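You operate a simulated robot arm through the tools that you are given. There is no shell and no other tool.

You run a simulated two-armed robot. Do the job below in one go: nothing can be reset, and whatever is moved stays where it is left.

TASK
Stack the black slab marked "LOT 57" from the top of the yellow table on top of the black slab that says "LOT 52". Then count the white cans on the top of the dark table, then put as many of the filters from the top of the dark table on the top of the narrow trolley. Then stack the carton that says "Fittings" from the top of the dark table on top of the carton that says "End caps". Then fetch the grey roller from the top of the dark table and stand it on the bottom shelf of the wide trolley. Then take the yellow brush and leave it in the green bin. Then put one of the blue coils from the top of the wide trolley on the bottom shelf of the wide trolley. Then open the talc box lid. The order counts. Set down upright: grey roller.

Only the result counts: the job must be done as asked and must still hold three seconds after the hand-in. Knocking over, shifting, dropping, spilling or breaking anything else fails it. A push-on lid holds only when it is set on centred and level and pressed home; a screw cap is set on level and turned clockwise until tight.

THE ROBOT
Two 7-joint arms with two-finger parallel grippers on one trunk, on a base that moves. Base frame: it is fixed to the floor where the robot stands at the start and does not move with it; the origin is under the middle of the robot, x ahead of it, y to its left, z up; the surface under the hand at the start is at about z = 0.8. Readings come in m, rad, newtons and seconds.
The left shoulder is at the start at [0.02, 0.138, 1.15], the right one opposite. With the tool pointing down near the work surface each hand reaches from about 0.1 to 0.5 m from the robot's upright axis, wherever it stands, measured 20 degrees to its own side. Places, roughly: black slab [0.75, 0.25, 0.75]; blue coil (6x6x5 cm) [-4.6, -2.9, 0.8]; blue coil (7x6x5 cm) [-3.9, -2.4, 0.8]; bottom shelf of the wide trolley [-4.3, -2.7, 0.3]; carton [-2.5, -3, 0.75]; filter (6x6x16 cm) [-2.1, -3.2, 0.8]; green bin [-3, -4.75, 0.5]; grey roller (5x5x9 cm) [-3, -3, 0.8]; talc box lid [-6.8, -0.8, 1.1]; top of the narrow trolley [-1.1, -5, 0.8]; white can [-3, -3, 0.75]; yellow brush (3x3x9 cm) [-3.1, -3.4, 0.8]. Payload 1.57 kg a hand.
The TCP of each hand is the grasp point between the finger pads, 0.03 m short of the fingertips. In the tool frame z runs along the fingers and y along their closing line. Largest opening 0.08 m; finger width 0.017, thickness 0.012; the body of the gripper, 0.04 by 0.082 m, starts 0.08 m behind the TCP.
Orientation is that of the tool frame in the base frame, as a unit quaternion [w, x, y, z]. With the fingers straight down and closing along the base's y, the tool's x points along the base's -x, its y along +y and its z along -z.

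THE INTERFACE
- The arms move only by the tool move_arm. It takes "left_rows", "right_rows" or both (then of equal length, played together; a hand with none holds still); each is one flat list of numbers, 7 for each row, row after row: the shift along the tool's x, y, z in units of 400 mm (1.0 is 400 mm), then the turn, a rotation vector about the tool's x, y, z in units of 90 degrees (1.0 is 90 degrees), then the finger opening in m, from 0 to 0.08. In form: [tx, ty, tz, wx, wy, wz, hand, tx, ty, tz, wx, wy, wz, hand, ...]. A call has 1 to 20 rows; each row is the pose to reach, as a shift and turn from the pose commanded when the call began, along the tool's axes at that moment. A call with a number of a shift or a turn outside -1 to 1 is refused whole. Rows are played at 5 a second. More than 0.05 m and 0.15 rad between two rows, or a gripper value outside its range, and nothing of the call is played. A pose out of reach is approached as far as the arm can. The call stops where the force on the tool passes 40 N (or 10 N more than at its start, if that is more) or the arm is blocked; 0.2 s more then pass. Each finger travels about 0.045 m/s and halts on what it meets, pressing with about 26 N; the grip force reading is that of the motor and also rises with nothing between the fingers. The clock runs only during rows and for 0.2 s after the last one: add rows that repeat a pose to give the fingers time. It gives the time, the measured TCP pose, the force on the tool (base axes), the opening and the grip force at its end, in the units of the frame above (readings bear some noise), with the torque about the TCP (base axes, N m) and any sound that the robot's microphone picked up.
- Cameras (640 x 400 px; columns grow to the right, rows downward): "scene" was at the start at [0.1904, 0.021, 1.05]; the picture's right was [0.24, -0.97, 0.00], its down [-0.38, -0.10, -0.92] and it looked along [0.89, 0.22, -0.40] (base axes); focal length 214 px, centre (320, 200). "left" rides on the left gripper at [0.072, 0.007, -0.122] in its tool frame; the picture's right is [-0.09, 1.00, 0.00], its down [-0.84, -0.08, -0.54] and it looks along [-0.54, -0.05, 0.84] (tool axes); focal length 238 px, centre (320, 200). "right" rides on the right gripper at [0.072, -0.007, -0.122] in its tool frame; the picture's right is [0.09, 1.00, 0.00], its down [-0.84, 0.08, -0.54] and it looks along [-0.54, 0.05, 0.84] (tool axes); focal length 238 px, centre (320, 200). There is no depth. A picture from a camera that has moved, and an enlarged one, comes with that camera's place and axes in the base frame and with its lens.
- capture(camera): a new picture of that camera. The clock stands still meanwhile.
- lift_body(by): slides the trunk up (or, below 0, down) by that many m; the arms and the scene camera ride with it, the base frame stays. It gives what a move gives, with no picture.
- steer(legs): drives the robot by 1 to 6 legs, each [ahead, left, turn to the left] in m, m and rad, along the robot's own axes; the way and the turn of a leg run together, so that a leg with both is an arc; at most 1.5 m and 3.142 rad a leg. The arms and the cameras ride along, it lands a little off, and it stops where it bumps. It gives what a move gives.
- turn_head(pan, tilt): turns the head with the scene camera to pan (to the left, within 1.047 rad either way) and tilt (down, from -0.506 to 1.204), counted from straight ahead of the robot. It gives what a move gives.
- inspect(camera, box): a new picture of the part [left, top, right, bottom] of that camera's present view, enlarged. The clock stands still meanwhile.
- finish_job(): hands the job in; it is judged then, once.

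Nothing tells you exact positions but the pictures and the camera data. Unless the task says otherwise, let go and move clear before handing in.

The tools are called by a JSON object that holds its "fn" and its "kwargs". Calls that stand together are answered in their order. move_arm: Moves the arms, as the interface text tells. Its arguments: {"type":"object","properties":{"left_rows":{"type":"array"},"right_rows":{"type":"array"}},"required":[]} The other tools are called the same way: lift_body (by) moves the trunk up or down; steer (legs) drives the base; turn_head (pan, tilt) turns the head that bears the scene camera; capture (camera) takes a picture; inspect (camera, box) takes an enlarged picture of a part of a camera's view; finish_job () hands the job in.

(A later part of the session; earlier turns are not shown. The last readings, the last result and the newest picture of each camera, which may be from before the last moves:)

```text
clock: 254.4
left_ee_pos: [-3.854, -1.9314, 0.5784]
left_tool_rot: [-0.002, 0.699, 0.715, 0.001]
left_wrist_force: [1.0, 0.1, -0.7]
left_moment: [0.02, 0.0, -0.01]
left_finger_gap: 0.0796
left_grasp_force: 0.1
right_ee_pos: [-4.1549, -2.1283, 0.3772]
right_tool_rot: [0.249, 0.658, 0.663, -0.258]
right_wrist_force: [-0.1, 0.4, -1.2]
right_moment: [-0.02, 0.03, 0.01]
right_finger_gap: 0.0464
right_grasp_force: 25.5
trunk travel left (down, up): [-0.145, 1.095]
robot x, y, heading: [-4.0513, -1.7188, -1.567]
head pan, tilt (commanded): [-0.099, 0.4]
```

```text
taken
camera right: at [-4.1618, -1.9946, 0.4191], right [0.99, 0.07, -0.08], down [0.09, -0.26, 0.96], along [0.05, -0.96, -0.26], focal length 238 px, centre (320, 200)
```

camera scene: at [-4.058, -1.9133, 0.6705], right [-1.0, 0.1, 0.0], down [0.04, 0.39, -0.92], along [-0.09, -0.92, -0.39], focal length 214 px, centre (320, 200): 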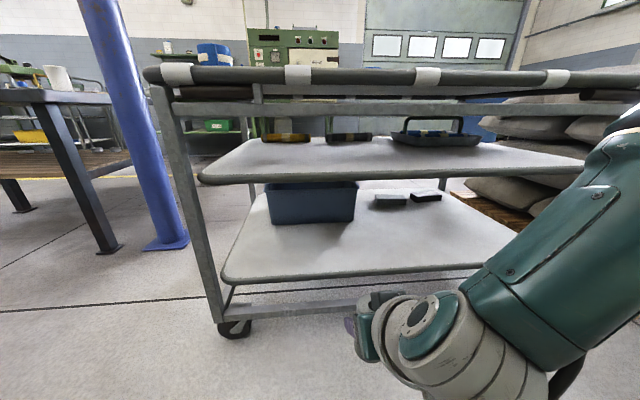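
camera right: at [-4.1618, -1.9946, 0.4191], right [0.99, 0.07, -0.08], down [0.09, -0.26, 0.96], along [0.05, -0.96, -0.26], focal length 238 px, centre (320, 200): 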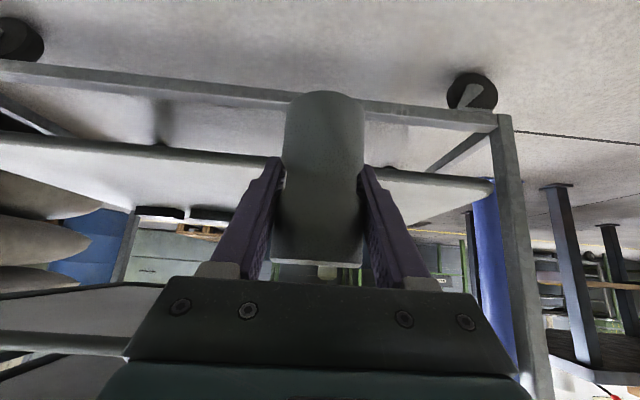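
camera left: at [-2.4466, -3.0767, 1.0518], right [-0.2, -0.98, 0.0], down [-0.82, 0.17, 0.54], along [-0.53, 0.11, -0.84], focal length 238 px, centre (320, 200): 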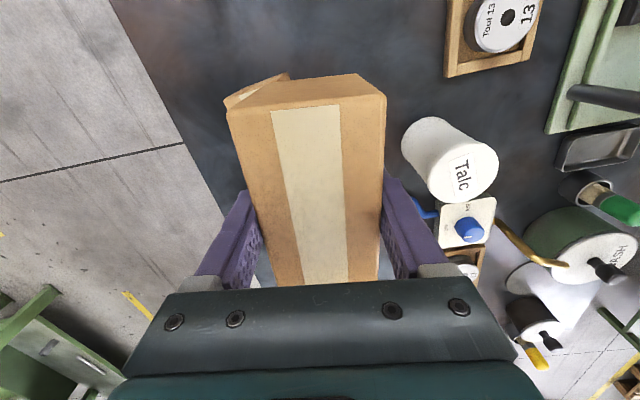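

I need a sharper fix on the shelf edges, so I'll zoom in here.

{"fn": "inspect", "kwargs": {"camera": "scene", "box": [190, 120, 400, 320]}}

{"fn": "inspect", "kwargs": {"camera": "right", "box": [320, 60, 540, 300]}}

```text
2.00 times, centred on (295, 220) of scene
camera zoom: at [-4.058, -1.9133, 0.6705], right [-1.0, 0.1, 0.0], down [0.04, 0.39, -0.92], along [-0.09, -0.92, -0.39], focal length 429 px, centre (370, 160)
```

zoom: 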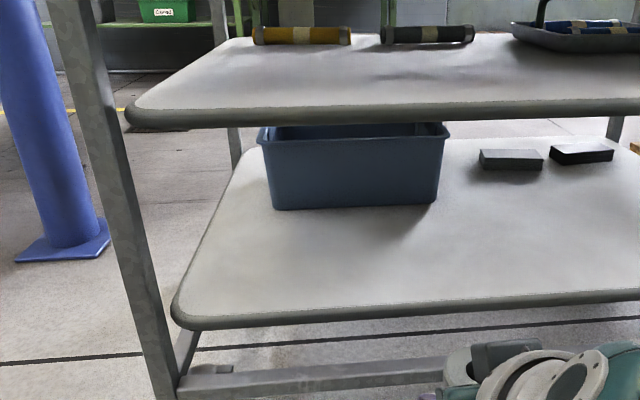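

```text
1.67 times, centred on (430, 180) of right
camera zoom: at [-4.1618, -1.9946, 0.4191], right [0.99, 0.07, -0.08], down [0.09, -0.26, 0.96], along [0.05, -0.96, -0.26], focal length 397 px, centre (137, 233)
```

zoom: 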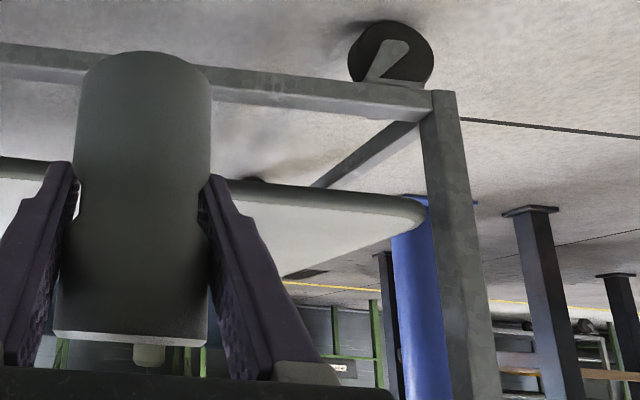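

The shelf edge is at y ≈ −2.35, z ≈ 0.28–0.29; the bin starts beyond y ≈ −2.6. I'll drive in so the roller sits about 6 cm inside the edge.

{"fn": "steer", "kwargs": {"legs": [[0.2, 0, 0]]}}

{"fn": "capture", "kwargs": {"camera": "right"}}

{"fn": "capture", "kwargs": {"camera": "scene"}}

```text
clock: 255.9
left_ee_pos: [-3.8538, -2.1241, 0.5793]
left_tool_rot: [-0.002, 0.698, 0.716, 0.001]
left_wrist_force: [-0.3, 0.7, 0.0]
left_moment: [0.01, 0.0, -0.01]
left_finger_gap: 0.0799
left_grasp_force: 0.0
right_ee_pos: [-4.1556, -2.3234, 0.3764]
right_tool_rot: [0.248, 0.658, 0.662, -0.258]
right_wrist_force: [0.3, -0.2, -1.8]
right_moment: [0.0, -0.02, 0.03]
right_finger_gap: 0.0467
right_grasp_force: 25.7
trunk travel left (down, up): [-0.145, 1.095]
robot x, y, heading: [-4.0507, -1.9141, -1.574]
head pan, tilt (commanded): [-0.099, 0.4]
```

```text
taken
camera right: at [-4.1613, -2.1884, 0.4188], right [0.99, 0.07, -0.08], down [0.09, -0.26, 0.96], along [0.05, -0.96, -0.26], focal length 238 px, centre (320, 200)
```

right: 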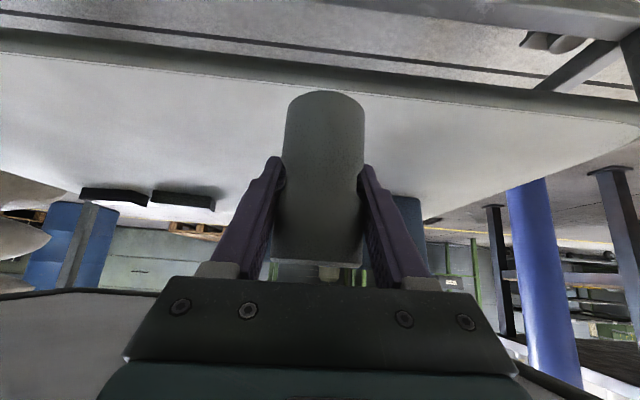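

```text
taken
camera scene: at [-4.0575, -2.1075, 0.6704], right [-1.0, 0.1, 0.0], down [0.04, 0.39, -0.92], along [-0.09, -0.92, -0.39], focal length 214 px, centre (320, 200)
```

scene: 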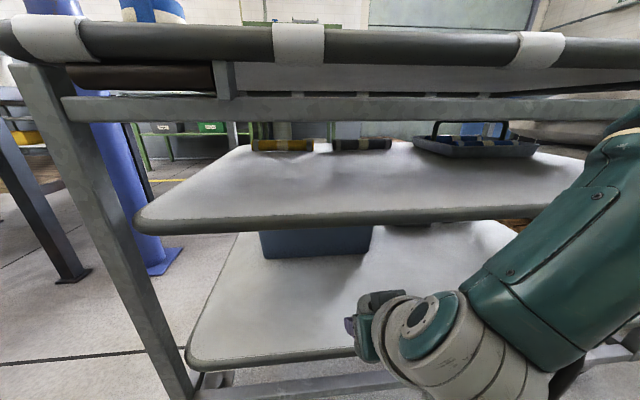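

Geometry checks out: edge at y ≈ −2.345, shelf z ≈ 0.283. I'll drive the last 8 cm in.

{"fn": "steer", "kwargs": {"legs": [[0.083, 0, 0]]}}

{"fn": "capture", "kwargs": {"camera": "right"}}

{"fn": "capture", "kwargs": {"camera": "scene"}}

```text
clock: 257.0
left_ee_pos: [-3.8537, -2.2075, 0.579]
left_tool_rot: [-0.001, 0.698, 0.716, 0.002]
left_wrist_force: [-1.2, -0.3, -0.6]
left_moment: [0.01, -0.01, -0.02]
left_finger_gap: 0.0802
left_grasp_force: 0.0
right_ee_pos: [-4.1544, -2.4045, 0.3754]
right_tool_rot: [0.249, 0.658, 0.662, -0.257]
right_wrist_force: [0.0, 0.3, -2.4]
right_moment: [-0.03, 0.01, -0.02]
right_finger_gap: 0.0467
right_grasp_force: 25.9
trunk travel left (down, up): [-0.145, 1.095]
robot x, y, heading: [-4.0487, -1.9977, -1.564]
head pan, tilt (commanded): [-0.099, 0.4]
```

```text
taken
camera right: at [-4.1611, -2.2705, 0.4186], right [0.99, 0.07, -0.08], down [0.09, -0.26, 0.96], along [0.05, -0.96, -0.27], focal length 238 px, centre (320, 200)
```

right: 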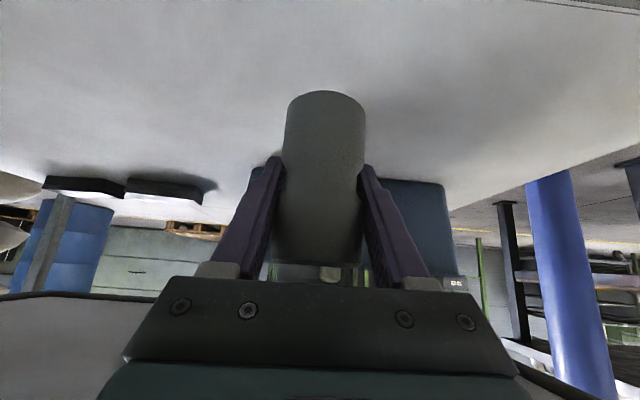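

```text
taken
camera scene: at [-4.0573, -2.1901, 0.6703], right [-1.0, 0.1, 0.0], down [0.04, 0.39, -0.92], along [-0.09, -0.92, -0.39], focal length 214 px, centre (320, 200)
```

scene: 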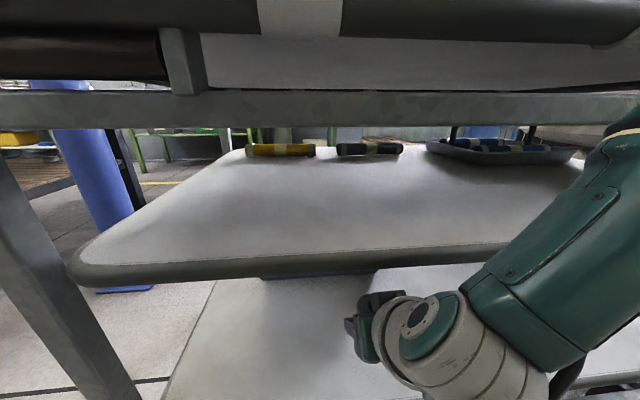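

The roller is over the shelf with the hand well below the middle shelf. I'll lower 2.5 cm with the trunk, then the rest with the arm in small steps.

{"fn": "lift_body", "kwargs": {"by": -0.025}}

{"fn": "move_arm", "kwargs": {"right_rows": [0.005, 0, 0.0055, 0, 0, 0, 0.02, 0.01, 0, 0.011, 0, 0, 0, 0.02, 0.01, 0, 0.011, 0, 0, 0, 0.02]}}

{"fn": "capture", "kwargs": {"camera": "right"}}

```text
clock: 257.7
left_ee_pos: [-3.8548, -2.2096, 0.5548]
left_tool_rot: [-0.001, 0.698, 0.716, 0.002]
left_wrist_force: [-0.2, 0.2, -0.2]
left_moment: [0.02, -0.03, 0.03]
left_finger_gap: 0.08
left_grasp_force: 0.0
right_ee_pos: [-4.154, -2.4064, 0.3509]
right_tool_rot: [0.25, 0.658, 0.662, -0.257]
right_wrist_force: [-0.6, 0.2, -1.5]
right_moment: [-0.03, 0.03, -0.03]
right_finger_gap: 0.0465
right_grasp_force: 25.4
trunk travel left (down, up): [-0.12, 1.12]
robot x, y, heading: [-4.0502, -1.9999, -1.568]
head pan, tilt (commanded): [-0.099, 0.4]
```

```text
clock: 258.5
left_ee_pos: [-3.8532, -2.2075, 0.5542]
left_tool_rot: [-0.001, 0.698, 0.716, 0.001]
left_wrist_force: [-0.4, -0.4, -0.7]
left_moment: [0.02, -0.02, 0.01]
left_finger_gap: 0.0803
left_grasp_force: 0.0
right_ee_pos: [-4.1546, -2.4048, 0.3456]
right_tool_rot: [0.248, 0.658, 0.662, -0.257]
right_wrist_force: [0.0, 0.1, -2.7]
right_moment: [0.02, -0.01, -0.03]
right_finger_gap: 0.0466
right_grasp_force: 25.4
trunk travel left (down, up): [-0.12, 1.12]
robot x, y, heading: [-4.0471, -1.9981, -1.565]
head pan, tilt (commanded): [-0.099, 0.4]
```

```text
taken
camera right: at [-4.1607, -2.2715, 0.388], right [0.99, 0.07, -0.08], down [0.09, -0.26, 0.96], along [0.05, -0.96, -0.27], focal length 238 px, centre (320, 200)
```

right: 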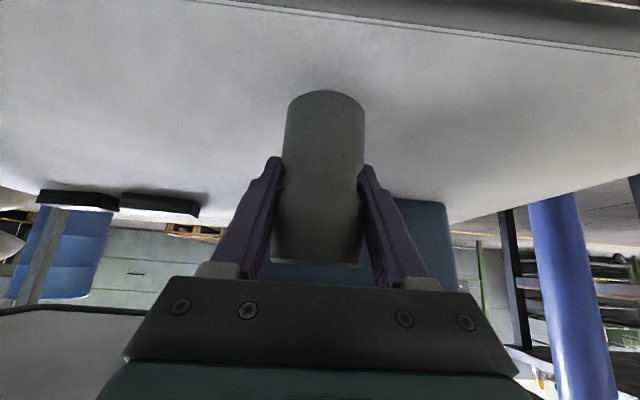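

{"fn": "move_arm", "kwargs": {"right_rows": [0.0042, 0, 0.0046, 0, 0, 0, 0.02, 0.0084, 0, 0.0092, 0, 0, 0, 0.02, 0.0126, 0, 0.0138, 0, 0, 0, 0.02, 0.0126, 0, 0.0138, 0, 0, 0, 0.02]}}

```text
clock: 259.5
left_ee_pos: [-3.854, -2.2089, 0.5542]
left_tool_rot: [-0.001, 0.699, 0.715, 0.001]
left_wrist_force: [0.5, 0.4, -0.5]
left_moment: [0.0, -0.01, 0.02]
left_finger_gap: 0.0802
left_grasp_force: 0.1
right_ee_pos: [-4.155, -2.406, 0.3377]
right_tool_rot: [0.249, 0.658, 0.662, -0.258]
right_wrist_force: [-0.1, -1.3, -2.6]
right_moment: [-0.04, -0.01, 0.01]
right_finger_gap: 0.0464
right_grasp_force: 25.7
trunk travel left (down, up): [-0.12, 1.12]
robot x, y, heading: [-4.0516, -1.9978, -1.569]
head pan, tilt (commanded): [-0.099, 0.4]
```

{"fn": "move_arm", "kwargs": {"right_rows": [0.0034, 0, 0.0037, 0, 0, 0, 0.02, 0.0067, 0, 0.0074, 0, 0, 0, 0.02, 0.01, 0, 0.011, 0, 0, 0, 0.02, 0.01, 0, 0.011, 0, 0, 0, 0.02]}}

{"fn": "capture", "kwargs": {"camera": "right"}}

```text
clock: 260.5
left_ee_pos: [-3.8542, -2.2088, 0.5552]
left_tool_rot: [-0.002, 0.698, 0.716, 0.0]
left_wrist_force: [0.0, 0.3, 0.9]
left_moment: [0.0, 0.01, 0.01]
left_finger_gap: 0.0802
left_grasp_force: 0.1
right_ee_pos: [-4.1553, -2.4057, 0.3313]
right_tool_rot: [0.249, 0.659, 0.662, -0.258]
right_wrist_force: [-0.5, -0.1, -1.4]
right_moment: [-0.04, 0.02, 0.04]
right_finger_gap: 0.0463
right_grasp_force: 26.2
trunk travel left (down, up): [-0.12, 1.12]
robot x, y, heading: [-4.0487, -1.9991, -1.572]
head pan, tilt (commanded): [-0.099, 0.4]
```

```text
taken
camera right: at [-4.1612, -2.2721, 0.3741], right [0.99, 0.07, -0.08], down [0.09, -0.26, 0.96], along [0.05, -0.96, -0.27], focal length 238 px, centre (320, 200)
```

right: 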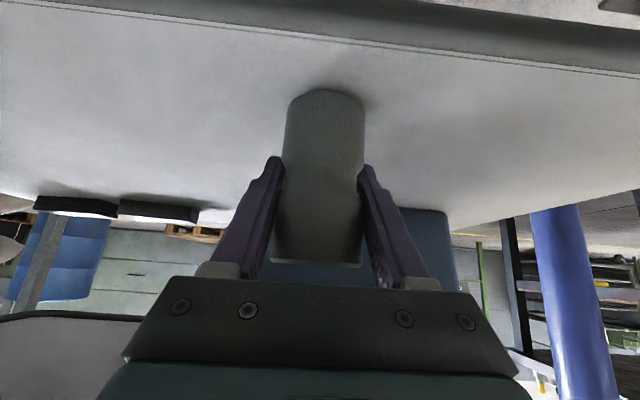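

{"fn": "move_arm", "kwargs": {"right_rows": [0.0034, 0, 0.0037, 0, 0, 0, 0.02, 0.0067, 0, 0.0074, 0, 0, 0, 0.02, 0.0067, 0, 0.0074, 0, 0, 0, 0.02]}}

```text
clock: 261.3
left_ee_pos: [-3.8538, -2.2083, 0.5553]
left_tool_rot: [-0.001, 0.698, 0.716, 0.002]
left_wrist_force: [0.4, -0.3, -0.6]
left_moment: [-0.01, -0.04, -0.01]
left_finger_gap: 0.0799
left_grasp_force: 0.1
right_ee_pos: [-4.156, -2.4061, 0.3274]
right_tool_rot: [0.249, 0.658, 0.662, -0.257]
right_wrist_force: [-0.2, 0.1, -0.8]
right_moment: [-0.03, -0.01, 0.02]
right_finger_gap: 0.0462
right_grasp_force: 26.0
trunk travel left (down, up): [-0.12, 1.12]
robot x, y, heading: [-4.0512, -1.9962, -1.571]
head pan, tilt (commanded): [-0.099, 0.4]
```

{"fn": "move_arm", "kwargs": {"right_rows": [0.0034, 0, 0.0037, 0, 0, 0, 0.02, 0.0067, 0, 0.0074, 0, 0, 0, 0.02, 0.0067, 0, 0.0074, 0, 0, 0, 0.02]}}

```text
clock: 262.1
left_ee_pos: [-3.8545, -2.2097, 0.555]
left_tool_rot: [-0.002, 0.699, 0.715, 0.001]
left_wrist_force: [-1.3, -0.5, -0.3]
left_moment: [0.0, 0.0, -0.02]
left_finger_gap: 0.0799
left_grasp_force: 0.1
right_ee_pos: [-4.1555, -2.4077, 0.3246]
right_tool_rot: [0.25, 0.658, 0.662, -0.259]
right_wrist_force: [-0.2, 3.9, 20.4]
right_moment: [0.1, -0.45, -0.07]
right_finger_gap: 0.0465
right_grasp_force: 26.0
trunk travel left (down, up): [-0.12, 1.12]
robot x, y, heading: [-4.0496, -1.9971, -1.568]
head pan, tilt (commanded): [-0.099, 0.4]
```

Contact at the shelf. I'll ease slightly, open the fingers and check that the roller stands.

{"fn": "move_arm", "kwargs": {"right_rows": [-0.002, 0, -0.0022, 0, 0, 0, 0.02, -0.002, 0, -0.0022, 0, 0, 0, 0.02, -0.002, 0, -0.0022, 0, 0, 0, 0.08, -0.002, 0, -0.0022, 0, 0, 0, 0.08, -0.002, 0, -0.0022, 0, 0, 0, 0.08, -0.002, 0, -0.0022, 0, 0, 0, 0.08]}}

{"fn": "capture", "kwargs": {"camera": "right"}}

```text
clock: 263.5
left_ee_pos: [-3.8541, -2.209, 0.5551]
left_tool_rot: [-0.002, 0.698, 0.716, 0.001]
left_wrist_force: [0.6, 0.3, 0.7]
left_moment: [0.0, -0.03, -0.01]
left_finger_gap: 0.08
left_grasp_force: 0.1
right_ee_pos: [-4.1549, -2.4063, 0.3248]
right_tool_rot: [0.249, 0.658, 0.662, -0.258]
right_wrist_force: [0.0, 0.0, -0.1]
right_moment: [-0.01, 0.0, 0.0]
right_finger_gap: 0.0798
right_grasp_force: 0.0
trunk travel left (down, up): [-0.12, 1.12]
robot x, y, heading: [-4.053, -2.0005, -1.568]
head pan, tilt (commanded): [-0.099, 0.4]
```

```text
taken
camera right: at [-4.162, -2.2727, 0.3678], right [0.99, 0.07, -0.08], down [0.09, -0.26, 0.96], along [0.05, -0.96, -0.26], focal length 238 px, centre (320, 200)
```

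right: 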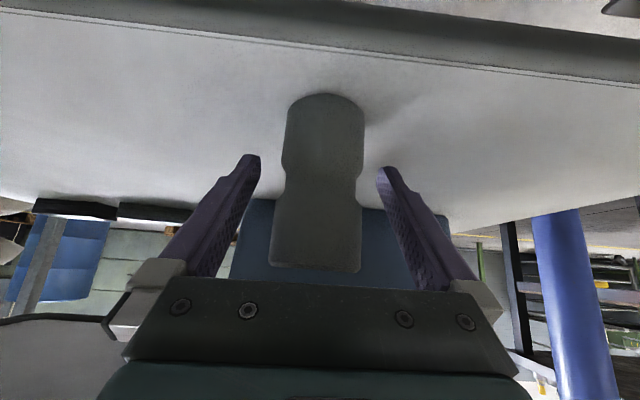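

The roller stands on the shelf, freed. I'll back straight out and verify.

{"fn": "steer", "kwargs": {"legs": [[-0.1, 0, 0]]}}

{"fn": "capture", "kwargs": {"camera": "right"}}

{"fn": "steer", "kwargs": {"legs": [[-0.2, 0, 0]]}}

{"fn": "capture", "kwargs": {"camera": "scene"}}

```text
clock: 264.7
left_ee_pos: [-3.8543, -2.1124, 0.5551]
left_tool_rot: [0.0, 0.698, 0.716, 0.0]
left_wrist_force: [-0.2, -0.6, 0.3]
left_moment: [0.01, 0.04, 0.0]
left_finger_gap: 0.0802
left_grasp_force: 0.0
right_ee_pos: [-4.1564, -2.3091, 0.3247]
right_tool_rot: [0.249, 0.658, 0.661, -0.259]
right_wrist_force: [-0.1, 0.7, 0.9]
right_moment: [0.03, -0.01, -0.03]
right_finger_gap: 0.0799
right_grasp_force: 0.1
trunk travel left (down, up): [-0.12, 1.12]
robot x, y, heading: [-4.0521, -1.9021, -1.57]
head pan, tilt (commanded): [-0.099, 0.4]
```

```text
taken
camera right: at [-4.1623, -2.176, 0.3682], right [0.99, 0.07, -0.08], down [0.09, -0.26, 0.96], along [0.05, -0.96, -0.26], focal length 238 px, centre (320, 200)
```

right: 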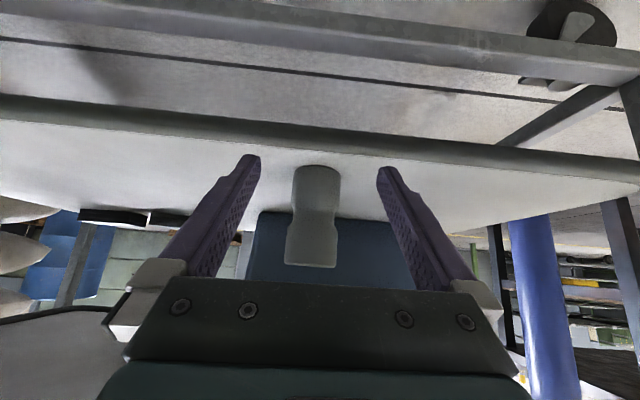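

```text
clock: 266.2
left_ee_pos: [-3.856, -1.9157, 0.5553]
left_tool_rot: [0.0, 0.7, 0.715, 0.001]
left_wrist_force: [0.2, 0.3, 1.1]
left_moment: [0.02, -0.02, 0.03]
left_finger_gap: 0.0801
left_grasp_force: 0.0
right_ee_pos: [-4.1581, -2.1143, 0.3257]
right_tool_rot: [0.25, 0.659, 0.661, -0.259]
right_wrist_force: [-0.1, -0.4, 0.4]
right_moment: [0.03, 0.01, 0.01]
right_finger_gap: 0.08
right_grasp_force: 0.0
trunk travel left (down, up): [-0.12, 1.12]
robot x, y, heading: [-4.0505, -1.7002, -1.569]
head pan, tilt (commanded): [-0.099, 0.4]
```

```text
taken
camera scene: at [-4.0584, -1.8972, 0.6457], right [-1.0, 0.1, 0.0], down [0.04, 0.39, -0.92], along [-0.09, -0.92, -0.39], focal length 214 px, centre (320, 200)
```

scene: 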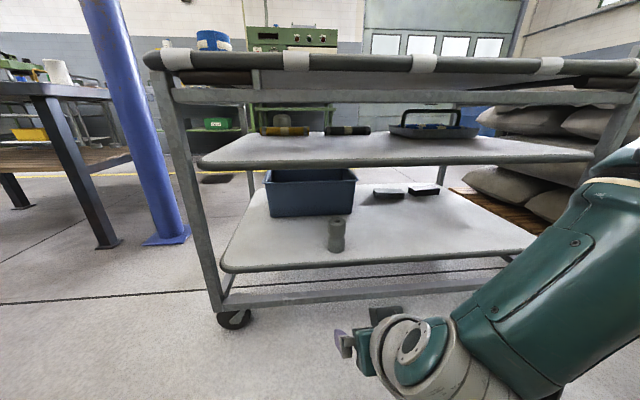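

The roller stands upright on the bottom shelf, clear of the bin. Next: the yellow brush. I'll raise the trunk, straighten the right hand, and drive around the table's far side to reach the brush from behind.

{"fn": "lift_body", "kwargs": {"by": 0.4}}

{"fn": "move_arm", "kwargs": {"right_rows": [0, 0, 0, 0, 0.09, 0, 0.08, 0, 0, 0, 0, 0.18, 0, 0.08, 0, 0, 0, 0, 0.27, 0, 0.08, 0, 0, 0, 0, 0.36, 0, 0.08, 0, 0, 0, 0, 0.45, 0, 0.08, 0, 0, 0, 0, 0.471, 0, 0.08, 0, 0, 0, 0, 0.471, 0, 0.08]}}

{"fn": "lift_body", "kwargs": {"by": 0.4}}

{"fn": "steer", "kwargs": {"legs": [[0, 1.25, 0], [0, 1.28, 0], [1.3, 0, 0], [1.05, 0, 0]]}}

{"fn": "turn_head", "kwargs": {"pan": -0.7, "tilt": 0.5}}

{"fn": "capture", "kwargs": {"camera": "scene"}}

```text
clock: 270.1
left_ee_pos: [-3.8544, -1.9134, 0.9542]
left_tool_rot: [-0.001, 0.7, 0.714, 0.002]
left_wrist_force: [-0.5, 0.4, 0.5]
left_moment: [0.02, -0.02, -0.02]
left_finger_gap: 0.0798
left_grasp_force: 0.1
right_ee_pos: [-4.1573, -2.112, 0.726]
right_tool_rot: [0.249, 0.659, 0.661, -0.259]
right_wrist_force: [0.2, -0.4, -0.8]
right_moment: [0.02, 0.06, 0.02]
right_finger_gap: 0.0803
right_grasp_force: 0.0
trunk travel left (down, up): [-0.52, 0.72]
robot x, y, heading: [-4.0498, -1.6992, -1.568]
head pan, tilt (commanded): [-0.099, 0.4]
```

```text
clock: 271.7
left_ee_pos: [-3.8536, -1.9144, 0.9562]
left_tool_rot: [-0.001, 0.7, 0.714, 0.001]
left_wrist_force: [-0.1, -0.2, -0.3]
left_moment: [-0.01, -0.04, 0.0]
left_finger_gap: 0.0796
left_grasp_force: 0.0
right_ee_pos: [-4.158, -2.1111, 0.7256]
right_tool_rot: [-0.007, 0.708, 0.706, -0.001]
right_wrist_force: [0.2, 0.0, 0.0]
right_moment: [-0.03, 0.0, -0.01]
right_finger_gap: 0.0802
right_grasp_force: 0.2
trunk travel left (down, up): [-0.52, 0.72]
robot x, y, heading: [-4.0557, -1.7066, -1.573]
head pan, tilt (commanded): [-0.099, 0.4]
```

```text
clock: 275.5
left_ee_pos: [-3.8555, -1.9147, 1.3557]
left_tool_rot: [-0.001, 0.699, 0.715, 0.002]
left_wrist_force: [0.8, -0.1, -0.2]
left_moment: [0.01, -0.01, -0.04]
left_finger_gap: 0.0802
left_grasp_force: 0.0
right_ee_pos: [-4.1579, -2.1122, 1.1258]
right_tool_rot: [-0.008, 0.708, 0.706, -0.002]
right_wrist_force: [0.6, -0.2, -0.1]
right_moment: [-0.02, 0.03, -0.01]
right_finger_gap: 0.0801
right_grasp_force: 0.1
trunk travel left (down, up): [-0.92, 0.32]
robot x, y, heading: [-4.0519, -1.7023, -1.569]
head pan, tilt (commanded): [-0.099, 0.4]
```

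```text
clock: 299.0
left_ee_pos: [-1.3742, -4.2853, 1.3549]
left_tool_rot: [-0.002, 0.707, 0.707, 0.001]
left_wrist_force: [0.3, 0.3, -0.5]
left_moment: [-0.02, 0.0, -0.02]
left_finger_gap: 0.0798
left_grasp_force: 0.1
right_ee_pos: [-1.6812, -4.4762, 1.126]
right_tool_rot: [-0.006, 0.715, 0.699, -0.002]
right_wrist_force: [-0.1, 0.7, 0.7]
right_moment: [0.03, -0.04, -0.02]
right_finger_gap: 0.0801
right_grasp_force: 0.2
trunk travel left (down, up): [-0.92, 0.32]
robot x, y, heading: [-1.5644, -4.0692, -1.589]
head pan, tilt (commanded): [-0.099, 0.4]
```

```text
clock: 300.0
left_ee_pos: [-1.3744, -4.2857, 1.3544]
left_tool_rot: [-0.001, 0.707, 0.708, 0.002]
left_wrist_force: [-0.2, 0.3, -0.3]
left_moment: [-0.01, 0.01, -0.02]
left_finger_gap: 0.0801
left_grasp_force: 0.1
right_ee_pos: [-1.6806, -4.4766, 1.1249]
right_tool_rot: [-0.008, 0.715, 0.699, -0.002]
right_wrist_force: [-0.1, -0.1, 0.2]
right_moment: [0.03, 0.01, -0.02]
right_finger_gap: 0.0801
right_grasp_force: 0.1
trunk travel left (down, up): [-0.92, 0.32]
robot x, y, heading: [-1.5685, -4.0682, -1.592]
head pan, tilt (commanded): [-0.7, 0.499]
```

```text
taken
camera scene: at [-1.6263, -4.2399, 1.4364], right [-0.75, 0.66, 0.0], down [0.32, 0.36, -0.88], along [-0.58, -0.66, -0.48], focal length 214 px, centre (320, 200)
```

scene: 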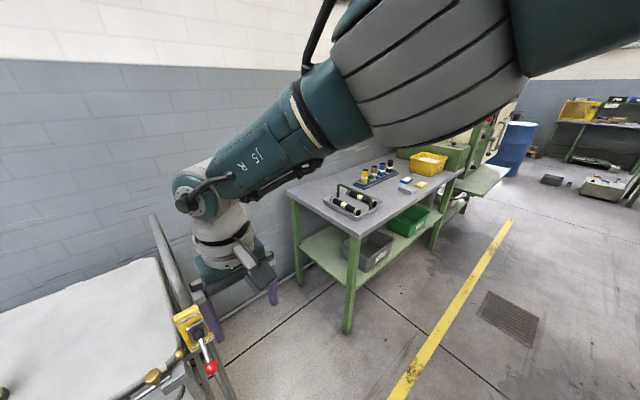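

I'm beside the oven bench and can see the green bin on its lower shelf. I'll turn around on the spot to face the back of the dark table, and slide over toward the brush.

{"fn": "steer", "kwargs": {"legs": [[0, 0, -1.56], [0, 0, -1.56], [0, 1.3, 0]]}}

{"fn": "turn_head", "kwargs": {"pan": 0.2, "tilt": 0.6}}

{"fn": "capture", "kwargs": {"camera": "scene"}}

```text
clock: 314.1
left_ee_pos: [-3.0546, -3.8436, 1.3547]
left_tool_rot: [0.001, 0.712, -0.702, 0.002]
left_wrist_force: [0.0, -0.3, -0.4]
left_moment: [0.03, -0.02, -0.02]
left_finger_gap: 0.0801
left_grasp_force: 0.0
right_ee_pos: [-2.7504, -3.6482, 1.1256]
right_tool_rot: [0.002, -0.703, 0.711, -0.007]
right_wrist_force: [0.3, 0.0, -0.3]
right_moment: [0.03, -0.05, -0.01]
right_finger_gap: 0.08
right_grasp_force: 0.2
trunk travel left (down, up): [-0.92, 0.32]
robot x, y, heading: [-2.8609, -4.0556, 1.566]
head pan, tilt (commanded): [-0.7, 0.499]
```

```text
clock: 315.3
left_ee_pos: [-3.0549, -3.843, 1.3544]
left_tool_rot: [0.002, 0.712, -0.702, 0.001]
left_wrist_force: [0.9, 0.2, -0.5]
left_moment: [0.0, 0.02, 0.02]
left_finger_gap: 0.0802
left_grasp_force: 0.0
right_ee_pos: [-2.7497, -3.6476, 1.1261]
right_tool_rot: [0.002, -0.704, 0.711, -0.008]
right_wrist_force: [0.0, -0.4, 0.1]
right_moment: [0.01, 0.0, -0.01]
right_finger_gap: 0.0801
right_grasp_force: 0.0
trunk travel left (down, up): [-0.92, 0.32]
robot x, y, heading: [-2.863, -4.0567, 1.561]
head pan, tilt (commanded): [0.201, 0.6]
```

```text
taken
camera scene: at [-2.8765, -3.871, 1.4273], right [0.98, 0.19, 0.0], down [0.11, -0.55, -0.83], along [-0.16, 0.81, -0.56], focal length 214 px, centre (320, 200)
```

scene: 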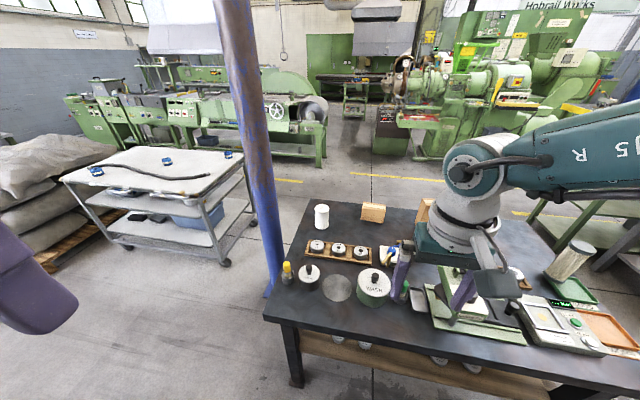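

{"fn": "inspect", "kwargs": {"camera": "scene", "box": [255, 245, 345, 315]}}

{"fn": "steer", "kwargs": {"legs": [[0.18, 0.36, 0.01]]}}

{"fn": "capture", "kwargs": {"camera": "right"}}

{"fn": "turn_head", "kwargs": {"pan": -0.2, "tilt": 0.9}}

{"fn": "capture", "kwargs": {"camera": "scene"}}

```text
5.71 times, centred on (300, 280) of scene
camera zoom: at [-2.8765, -3.871, 1.4273], right [0.98, 0.19, 0.0], down [0.11, -0.55, -0.83], along [-0.16, 0.81, -0.56], focal length 1226 px, centre (434, -257)
```

zoom: 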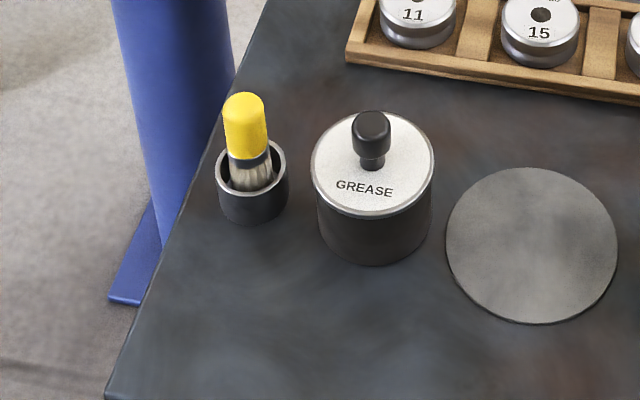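

```text
clock: 317.9
left_ee_pos: [-3.4238, -3.6647, 1.3555]
left_tool_rot: [0.001, 0.718, -0.696, 0.001]
left_wrist_force: [0.3, -0.3, -1.2]
left_moment: [0.03, 0.02, -0.02]
left_finger_gap: 0.08
left_grasp_force: 0.1
right_ee_pos: [-3.1235, -3.4632, 1.1253]
right_tool_rot: [-0.002, 0.71, -0.705, 0.007]
right_wrist_force: [-0.2, 0.0, -0.3]
right_moment: [0.0, -0.02, 0.0]
right_finger_gap: 0.0799
right_grasp_force: 0.1
trunk travel left (down, up): [-0.92, 0.32]
robot x, y, heading: [-3.2275, -3.8775, 1.586]
head pan, tilt (commanded): [0.201, 0.6]
```

```text
taken
camera right: at [-3.1172, -3.5364, 1.2481], right [-0.99, -0.1, -0.01], down [-0.09, 0.84, 0.54], along [-0.04, 0.53, -0.84], focal length 238 px, centre (320, 200)
```

right: 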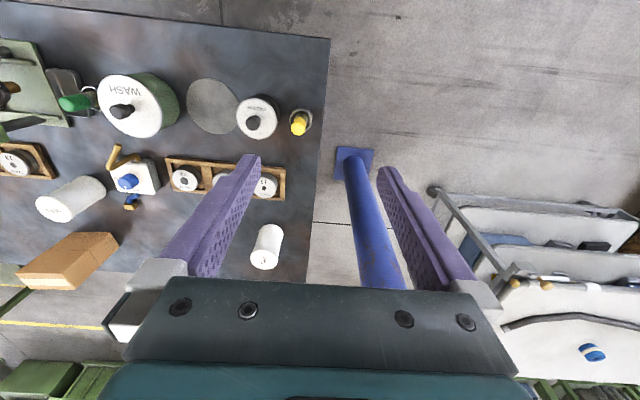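

```text
clock: 318.7
left_ee_pos: [-3.4227, -3.6656, 1.3543]
left_tool_rot: [0.001, 0.718, -0.696, 0.001]
left_wrist_force: [-0.4, -0.4, 0.4]
left_moment: [-0.01, 0.02, 0.03]
left_finger_gap: 0.0798
left_grasp_force: 0.0
right_ee_pos: [-3.1223, -3.464, 1.1253]
right_tool_rot: [-0.002, 0.71, -0.704, 0.008]
right_wrist_force: [-0.1, -0.8, 0.6]
right_moment: [-0.01, -0.02, -0.02]
right_finger_gap: 0.0799
right_grasp_force: 0.0
trunk travel left (down, up): [-0.92, 0.32]
robot x, y, heading: [-3.2267, -3.8723, 1.58]
head pan, tilt (commanded): [-0.201, 0.901]
```

```text
taken
camera scene: at [-3.2124, -3.7019, 1.4026], right [0.98, -0.19, 0.0], down [-0.15, -0.77, -0.62], along [0.12, 0.61, -0.78], focal length 214 px, centre (320, 200)
```

scene: 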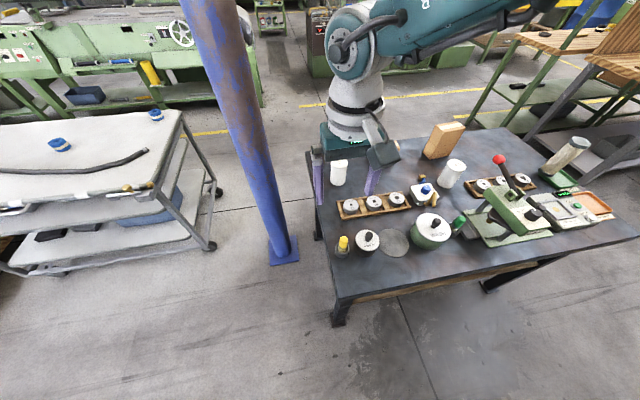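

The yellow brush stands in a small cup at about (−3.085, −3.417), with a grease pot close on its +x side. I'll turn the right wrist so the fingers close front-to-back, clear of the pot, and centre over it.

{"fn": "move_arm", "kwargs": {"right_rows": [-0.012, -0.0095, -0.03, 0, 0, -0.09, 0.08, -0.024, -0.019, -0.06, 0, 0, -0.18, 0.08, -0.036, -0.0285, -0.09, 0, 0, -0.27, 0.08, -0.048, -0.038, -0.12, 0, 0, -0.36, 0.08, -0.06, -0.0475, -0.15, 0, 0, -0.45, 0.08, -0.072, -0.057, -0.18, 0, 0, -0.54, 0.08, -0.084, -0.0665, -0.21, 0, 0, -0.63, 0.08, -0.096, -0.076, -0.24, 0, 0, -0.72, 0.08, -0.108, -0.0855, -0.25, 0, 0, -0.81, 0.08, -0.116, -0.095, -0.25, 0, 0, -0.9, 0.08, -0.116, -0.095, -0.25, 0, 0, -0.95, 0.08, -0.116, -0.095, -0.25, 0, 0, -0.95, 0.08]}}

{"fn": "lift_body", "kwargs": {"by": -0.3}}

{"fn": "capture", "kwargs": {"camera": "right"}}

{"fn": "capture", "kwargs": {"camera": "scene"}}

```text
clock: 321.3
left_ee_pos: [-3.4225, -3.6648, 1.3548]
left_tool_rot: [0.001, 0.719, -0.695, 0.002]
left_wrist_force: [0.5, -0.3, 0.8]
left_moment: [0.0, 0.01, 0.02]
left_finger_gap: 0.0801
left_grasp_force: 0.0
right_ee_pos: [-3.2115, -3.5674, 1.262]
right_tool_rot: [-0.014, 0.996, -0.092, 0.003]
right_wrist_force: [-1.0, -0.1, -0.3]
right_moment: [-0.02, 0.03, -0.01]
right_finger_gap: 0.0801
right_grasp_force: 0.0
right hand out of reach, approached as far as the arm can: row 4, 5, 6, 7, 8, 9, 10, 11, 12
trunk travel left (down, up): [-0.92, 0.32]
robot x, y, heading: [-3.2252, -3.8759, 1.579]
head pan, tilt (commanded): [-0.201, 0.901]
```

```text
clock: 324.3
left_ee_pos: [-3.4239, -3.6639, 1.0551]
left_tool_rot: [0.001, 0.719, -0.695, 0.001]
left_wrist_force: [0.7, 0.1, 0.4]
left_moment: [-0.01, 0.0, 0.01]
left_finger_gap: 0.08
left_grasp_force: 0.1
right_ee_pos: [-3.2151, -3.5706, 0.9623]
right_tool_rot: [-0.015, 0.996, -0.086, 0.004]
right_wrist_force: [0.8, -0.2, 0.0]
right_moment: [-0.01, 0.01, 0.02]
right_finger_gap: 0.08
right_grasp_force: 0.1
trunk travel left (down, up): [-0.62, 0.62]
robot x, y, heading: [-3.2268, -3.8773, 1.583]
head pan, tilt (commanded): [-0.201, 0.901]
```

```text
taken
camera right: at [-3.1445, -3.5802, 1.0849], right [-0.08, -1.0, -0.03], down [-0.84, 0.05, 0.53], along [-0.53, 0.07, -0.84], focal length 238 px, centre (320, 200)
```

right: 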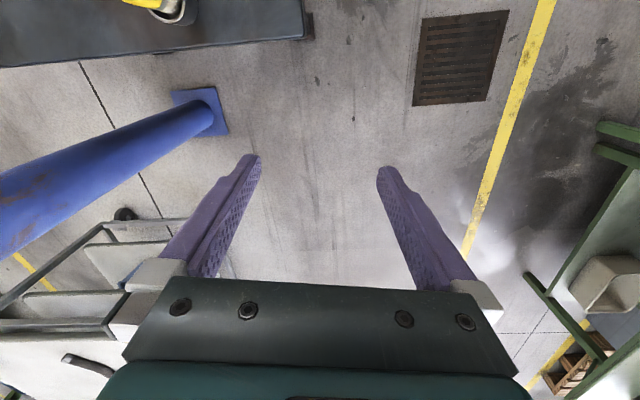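

```text
taken
camera scene: at [-3.2123, -3.7019, 1.1026], right [0.98, -0.19, 0.0], down [-0.15, -0.77, -0.62], along [0.12, 0.61, -0.78], focal length 214 px, centre (320, 200)
```

scene: 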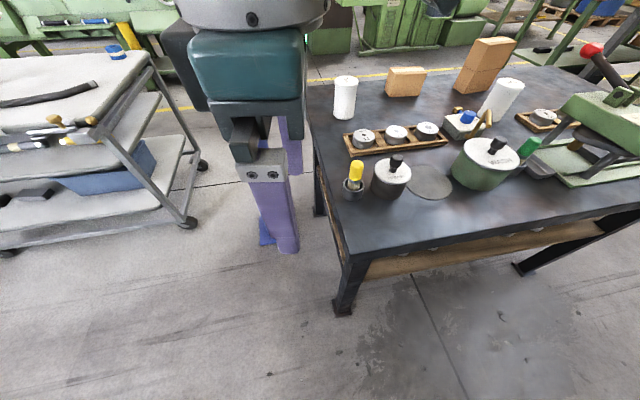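

The arm was too stretched for that turn; it ended safely beside the table. I'll move the base 12 cm closer and bring the hand over the brush from the side.

{"fn": "steer", "kwargs": {"legs": [[0.12, 0, -0.01]]}}

{"fn": "move_arm", "kwargs": {"right_rows": [0.08, -0.035, 0, 0, 0, 0, 0.08, 0.16, -0.07, 0, 0, 0, 0, 0.08, 0.24, -0.105, 0, 0, 0, 0, 0.08, 0.306, -0.137, 0, 0, 0, 0, 0.08, 0.306, -0.137, 0, 0, 0, 0, 0.08]}}

{"fn": "capture", "kwargs": {"camera": "right"}}

{"fn": "capture", "kwargs": {"camera": "scene"}}

```text
clock: 325.6
left_ee_pos: [-3.4232, -3.5449, 1.0539]
left_tool_rot: [0.001, 0.715, -0.7, 0.001]
left_wrist_force: [0.1, 0.5, 0.2]
left_moment: [0.03, 0.01, -0.03]
left_finger_gap: 0.0801
left_grasp_force: 0.0
right_ee_pos: [-3.2135, -3.4517, 0.9613]
right_tool_rot: [-0.015, 0.996, -0.09, 0.005]
right_wrist_force: [0.0, -0.3, -1.2]
right_moment: [0.0, -0.01, -0.01]
right_finger_gap: 0.08
right_grasp_force: 0.0
trunk travel left (down, up): [-0.62, 0.62]
robot x, y, heading: [-3.2251, -3.7579, 1.578]
head pan, tilt (commanded): [-0.201, 0.901]
```

```text
clock: 326.5
left_ee_pos: [-3.4232, -3.5449, 1.056]
left_tool_rot: [0.002, 0.715, -0.7, 0.001]
left_wrist_force: [-0.1, 0.4, -0.6]
left_moment: [0.02, 0.0, -0.02]
left_finger_gap: 0.08
left_grasp_force: 0.0
right_ee_pos: [-3.125, -3.4984, 0.9174]
right_tool_rot: [0.033, 0.995, -0.078, 0.047]
right_wrist_force: [0.1, 0.0, 0.1]
right_moment: [0.0, 0.03, -0.03]
right_finger_gap: 0.0801
right_grasp_force: 0.1
right hand out of reach, approached as far as the arm can: row 1, 2, 3, 4
trunk travel left (down, up): [-0.62, 0.62]
robot x, y, heading: [-3.2276, -3.7557, 1.579]
head pan, tilt (commanded): [-0.201, 0.901]
stopped in row 4 (right hand): the arm was blocked; the commanded pose is now the measured one
```

```text
taken
camera right: at [-3.0635, -3.4936, 1.0466], right [-0.07, -1.0, 0.07], down [-0.88, 0.09, 0.46], along [-0.46, -0.03, -0.89], focal length 238 px, centre (320, 200)
```

right: 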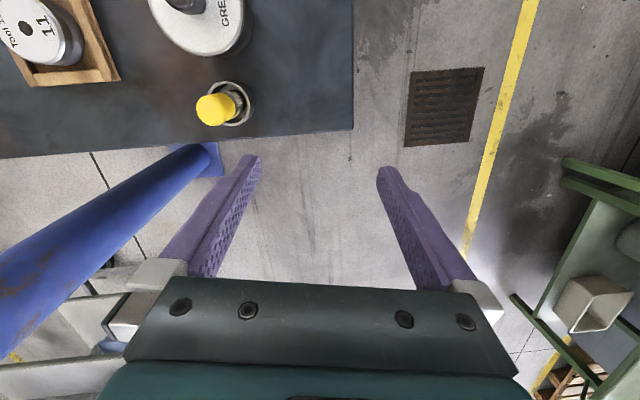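

```text
taken
camera scene: at [-3.2122, -3.5835, 1.1026], right [0.98, -0.2, 0.0], down [-0.16, -0.77, -0.62], along [0.12, 0.61, -0.78], focal length 214 px, centre (320, 200)
```

scene: 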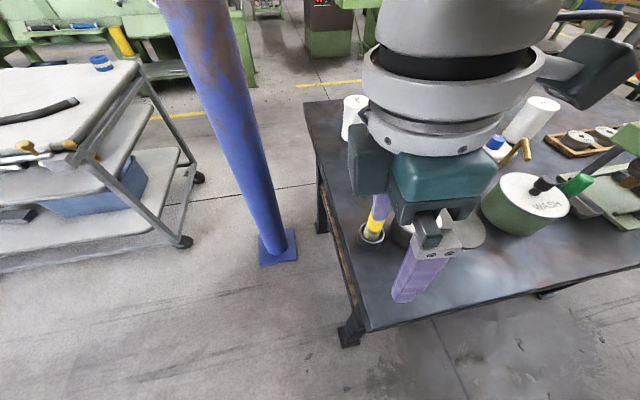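

The right arm's reach is poor in that turned pose (blocked by its own limits; nothing seems disturbed). I'll raise up, back away, restore the wrist, and approach the brush diagonally with the normal wrist instead.

{"fn": "lift_body", "kwargs": {"by": 0.3}}

{"fn": "steer", "kwargs": {"legs": [[-0.35, 0, 0]]}}

{"fn": "capture", "kwargs": {"camera": "scene"}}

```text
clock: 329.5
left_ee_pos: [-3.4227, -3.5448, 1.3542]
left_tool_rot: [0.001, 0.715, -0.699, 0.001]
left_wrist_force: [0.2, 0.5, -0.8]
left_moment: [-0.01, 0.01, 0.0]
left_finger_gap: 0.08
left_grasp_force: 0.1
right_ee_pos: [-3.1248, -3.4968, 1.2183]
right_tool_rot: [0.032, 0.995, -0.077, 0.048]
right_wrist_force: [0.2, 0.4, -0.9]
right_moment: [0.01, 0.01, -0.01]
right_finger_gap: 0.0798
right_grasp_force: 0.0
trunk travel left (down, up): [-0.92, 0.32]
robot x, y, heading: [-3.2289, -3.7571, 1.572]
head pan, tilt (commanded): [-0.201, 0.901]
```

```text
clock: 331.8
left_ee_pos: [-3.4212, -3.9042, 1.354]
left_tool_rot: [0.001, 0.715, -0.699, 0.002]
left_wrist_force: [0.7, 0.5, 0.3]
left_moment: [0.01, 0.01, 0.0]
left_finger_gap: 0.0801
left_grasp_force: 0.0
right_ee_pos: [-3.1233, -3.8551, 1.2181]
right_tool_rot: [0.032, 0.995, -0.078, 0.047]
right_wrist_force: [-0.4, 0.6, -1.0]
right_moment: [0.02, -0.01, -0.03]
right_finger_gap: 0.08
right_grasp_force: 0.0
trunk travel left (down, up): [-0.92, 0.32]
robot x, y, heading: [-3.2257, -4.1132, 1.575]
head pan, tilt (commanded): [-0.201, 0.901]
```

```text
taken
camera scene: at [-3.2108, -3.9427, 1.4026], right [0.98, -0.2, 0.0], down [-0.15, -0.77, -0.62], along [0.12, 0.61, -0.78], focal length 214 px, centre (320, 200)
```

scene: 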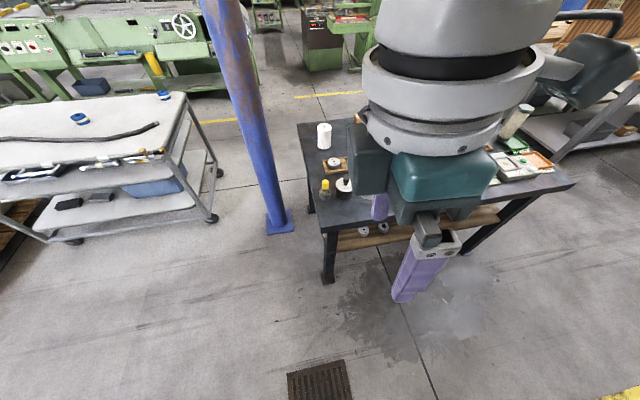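

The brush is undisturbed. I'll now restore the right hand to its normal straight-down pose.

{"fn": "move_arm", "kwargs": {"right_rows": [-0.005, -0.034, -0.0025, -0.0013, -0.007, 0.0815, 0.08, -0.0105, -0.068, -0.005, -0.0026, -0.0141, 0.163, 0.08, -0.016, -0.102, -0.0074, -0.0039, -0.0212, 0.2445, 0.08, -0.021, -0.136, -0.01, -0.0052, -0.0282, 0.326, 0.08, -0.0264, -0.17, -0.0123, -0.0065, -0.0353, 0.4075, 0.08, -0.0316, -0.204, -0.0147, -0.0079, -0.0423, 0.489, 0.08, -0.0369, -0.238, -0.0172, -0.0092, -0.0494, 0.5705, 0.08, -0.0422, -0.272, -0.0196, -0.0105, -0.0564, 0.652, 0.08, -0.0475, -0.306, -0.0221, -0.0118, -0.0635, 0.7335, 0.08, -0.0527, -0.34, -0.0245, -0.0131, -0.0705, 0.815, 0.08, -0.058, -0.374, -0.027, -0.0144, -0.0776, 0.8965, 0.08, -0.058, -0.374, -0.027, -0.0144, -0.0776, 0.8965, 0.08]}}

{"fn": "capture", "kwargs": {"camera": "scene"}}

```text
clock: 334.4
left_ee_pos: [-3.422, -3.9048, 1.3548]
left_tool_rot: [0.002, 0.715, -0.699, 0.001]
left_wrist_force: [1.1, -0.6, 0.1]
left_moment: [0.02, -0.01, 0.0]
left_finger_gap: 0.0801
left_grasp_force: 0.0
right_ee_pos: [-3.1233, -3.7033, 1.2177]
right_tool_rot: [-0.001, 0.709, -0.705, 0.0]
right_wrist_force: [0.2, -0.2, -0.7]
right_moment: [-0.03, 0.0, 0.05]
right_finger_gap: 0.0798
right_grasp_force: 0.1
trunk travel left (down, up): [-0.92, 0.32]
robot x, y, heading: [-3.226, -4.1181, 1.569]
head pan, tilt (commanded): [-0.201, 0.901]
```

```text
taken
camera scene: at [-3.2108, -3.9428, 1.4025], right [0.98, -0.2, 0.0], down [-0.15, -0.77, -0.62], along [0.12, 0.61, -0.78], focal length 214 px, centre (320, 200)
```

scene: 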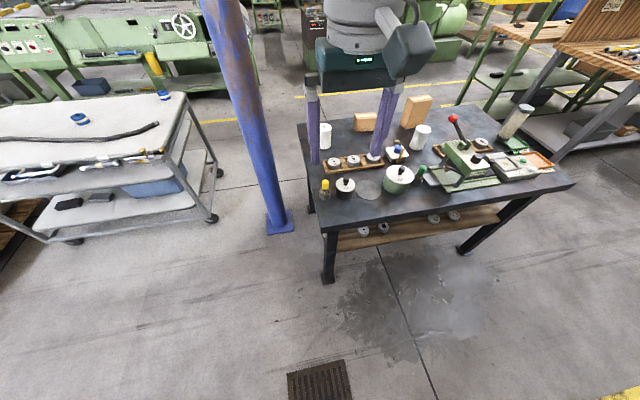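

The right hand is back to its normal pose. I'll turn to face diagonally and slide in so the hand comes over the brush.

{"fn": "steer", "kwargs": {"legs": [[0, 0, -0.785], [0.18, 0.498, 0]]}}

{"fn": "capture", "kwargs": {"camera": "right"}}

{"fn": "turn_head", "kwargs": {"pan": -0.3, "tilt": 0.8}}

{"fn": "capture", "kwargs": {"camera": "scene"}}

```text
clock: 339.5
left_ee_pos: [-3.4475, -3.3521, 1.3553]
left_tool_rot: [-0.002, -0.398, 0.918, -0.001]
left_wrist_force: [0.2, 0.2, 0.5]
left_moment: [0.01, -0.03, 0.01]
left_finger_gap: 0.08
left_grasp_force: 0.0
right_ee_pos: [-3.0942, -3.4179, 1.217]
right_tool_rot: [0.0, -0.39, 0.921, 0.0]
right_wrist_force: [0.4, -0.5, -0.6]
right_moment: [0.0, 0.01, 0.0]
right_finger_gap: 0.08
right_grasp_force: 0.0
trunk travel left (down, up): [-0.92, 0.32]
robot x, y, heading: [-3.4546, -3.6403, 0.798]
head pan, tilt (commanded): [-0.201, 0.901]
```

```text
taken
camera right: at [-3.1398, -3.4749, 1.3398], right [-0.78, 0.63, 0.0], down [0.53, 0.66, 0.54], along [0.34, 0.42, -0.84], focal length 238 px, centre (320, 200)
```

right: 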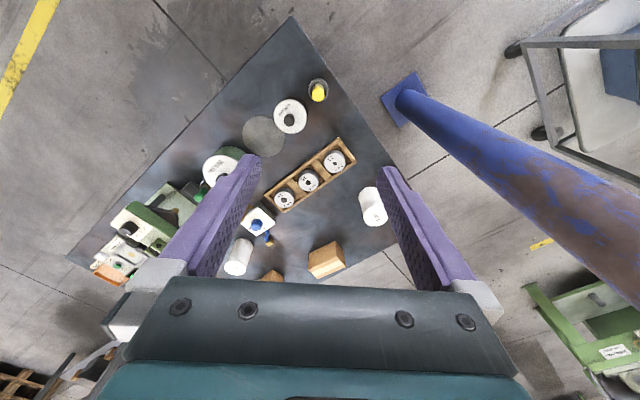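

```text
clock: 340.2
left_ee_pos: [-3.4467, -3.3524, 1.3539]
left_tool_rot: [-0.002, -0.397, 0.918, 0.0]
left_wrist_force: [-0.1, 0.4, 0.3]
left_moment: [-0.01, 0.01, -0.01]
left_finger_gap: 0.0799
left_grasp_force: 0.1
right_ee_pos: [-3.0945, -3.4179, 1.2187]
right_tool_rot: [0.0, -0.39, 0.921, 0.0]
right_wrist_force: [0.1, -0.7, -0.6]
right_moment: [-0.01, 0.0, 0.0]
right_finger_gap: 0.0801
right_grasp_force: 0.0
trunk travel left (down, up): [-0.92, 0.32]
robot x, y, heading: [-3.4577, -3.6396, 0.795]
head pan, tilt (commanded): [-0.3, 0.799]
```

```text
taken
camera scene: at [-3.3141, -3.5319, 1.4104], right [0.48, -0.88, 0.0], down [-0.63, -0.34, -0.7], along [0.61, 0.33, -0.72], focal length 214 px, centre (320, 200)
```

scene: 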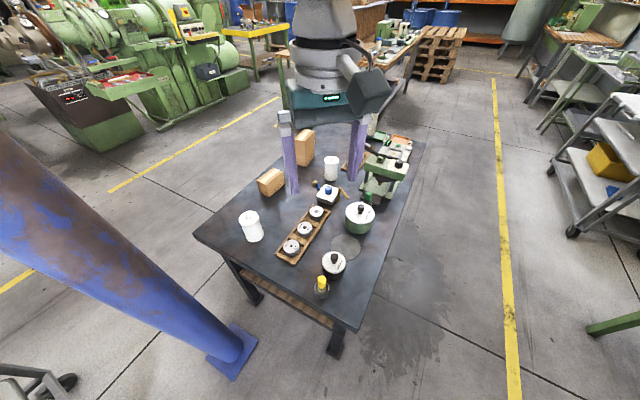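

The hand is within 5 mm of the brush. I'll lower the trunk to bring the fingertips just above it and look again.

{"fn": "lift_body", "kwargs": {"by": -0.3}}

{"fn": "capture", "kwargs": {"camera": "right"}}

{"fn": "capture", "kwargs": {"camera": "scene"}}

{"fn": "inspect", "kwargs": {"camera": "scene", "box": [250, 130, 420, 260]}}

```text
clock: 343.2
left_ee_pos: [-3.4468, -3.3528, 1.0549]
left_tool_rot: [-0.002, -0.397, 0.918, -0.001]
left_wrist_force: [-0.1, 0.5, 0.3]
left_moment: [-0.05, 0.02, -0.03]
left_finger_gap: 0.0799
left_grasp_force: 0.0
right_ee_pos: [-3.0942, -3.4177, 0.9171]
right_tool_rot: [0.001, -0.39, 0.921, -0.001]
right_wrist_force: [0.4, 0.0, 0.8]
right_moment: [-0.01, 0.01, 0.03]
right_finger_gap: 0.0798
right_grasp_force: 0.1
trunk travel left (down, up): [-0.62, 0.62]
robot x, y, heading: [-3.4563, -3.6406, 0.797]
head pan, tilt (commanded): [-0.3, 0.799]
```

```text
taken
camera right: at [-3.1398, -3.4749, 1.0399], right [-0.78, 0.63, 0.0], down [0.53, 0.66, 0.54], along [0.34, 0.42, -0.84], focal length 238 px, centre (320, 200)
```

right: 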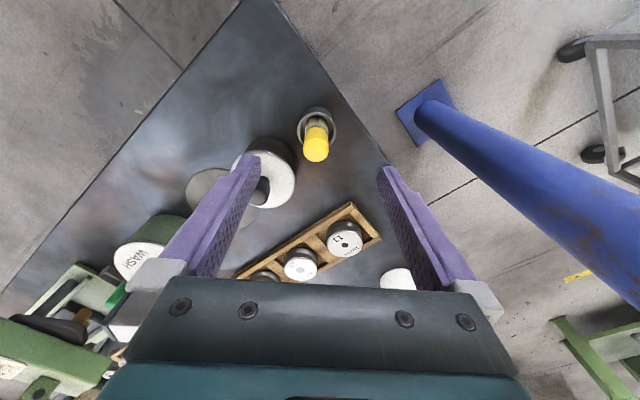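

```text
taken
camera scene: at [-3.3141, -3.5319, 1.1105], right [0.48, -0.88, 0.0], down [-0.63, -0.34, -0.7], along [0.61, 0.33, -0.72], focal length 214 px, centre (320, 200)
```

scene: 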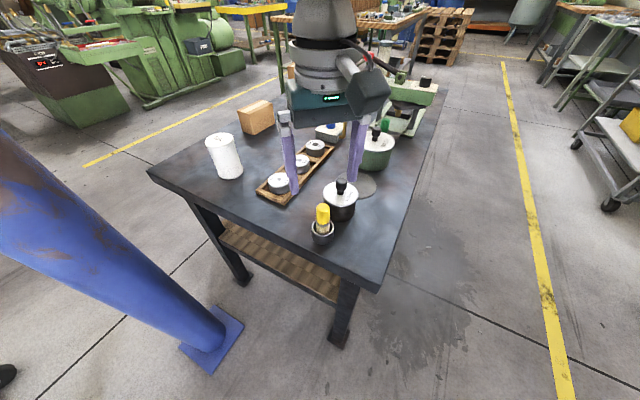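

```text
3.08 times, centred on (335, 195) of scene
camera zoom: at [-3.3141, -3.5319, 1.1105], right [0.48, -0.88, 0.0], down [-0.63, -0.34, -0.7], along [0.61, 0.33, -0.72], focal length 660 px, centre (274, 215)
```

zoom: 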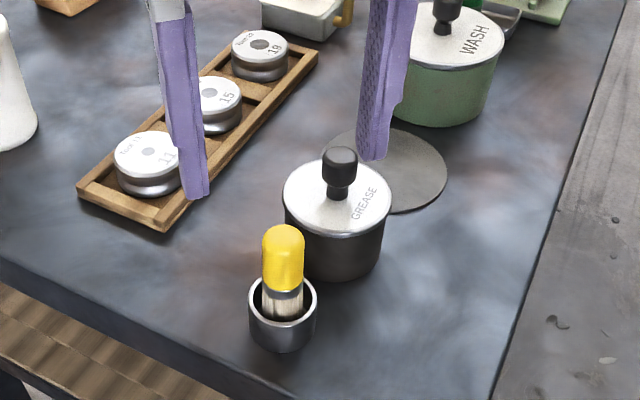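

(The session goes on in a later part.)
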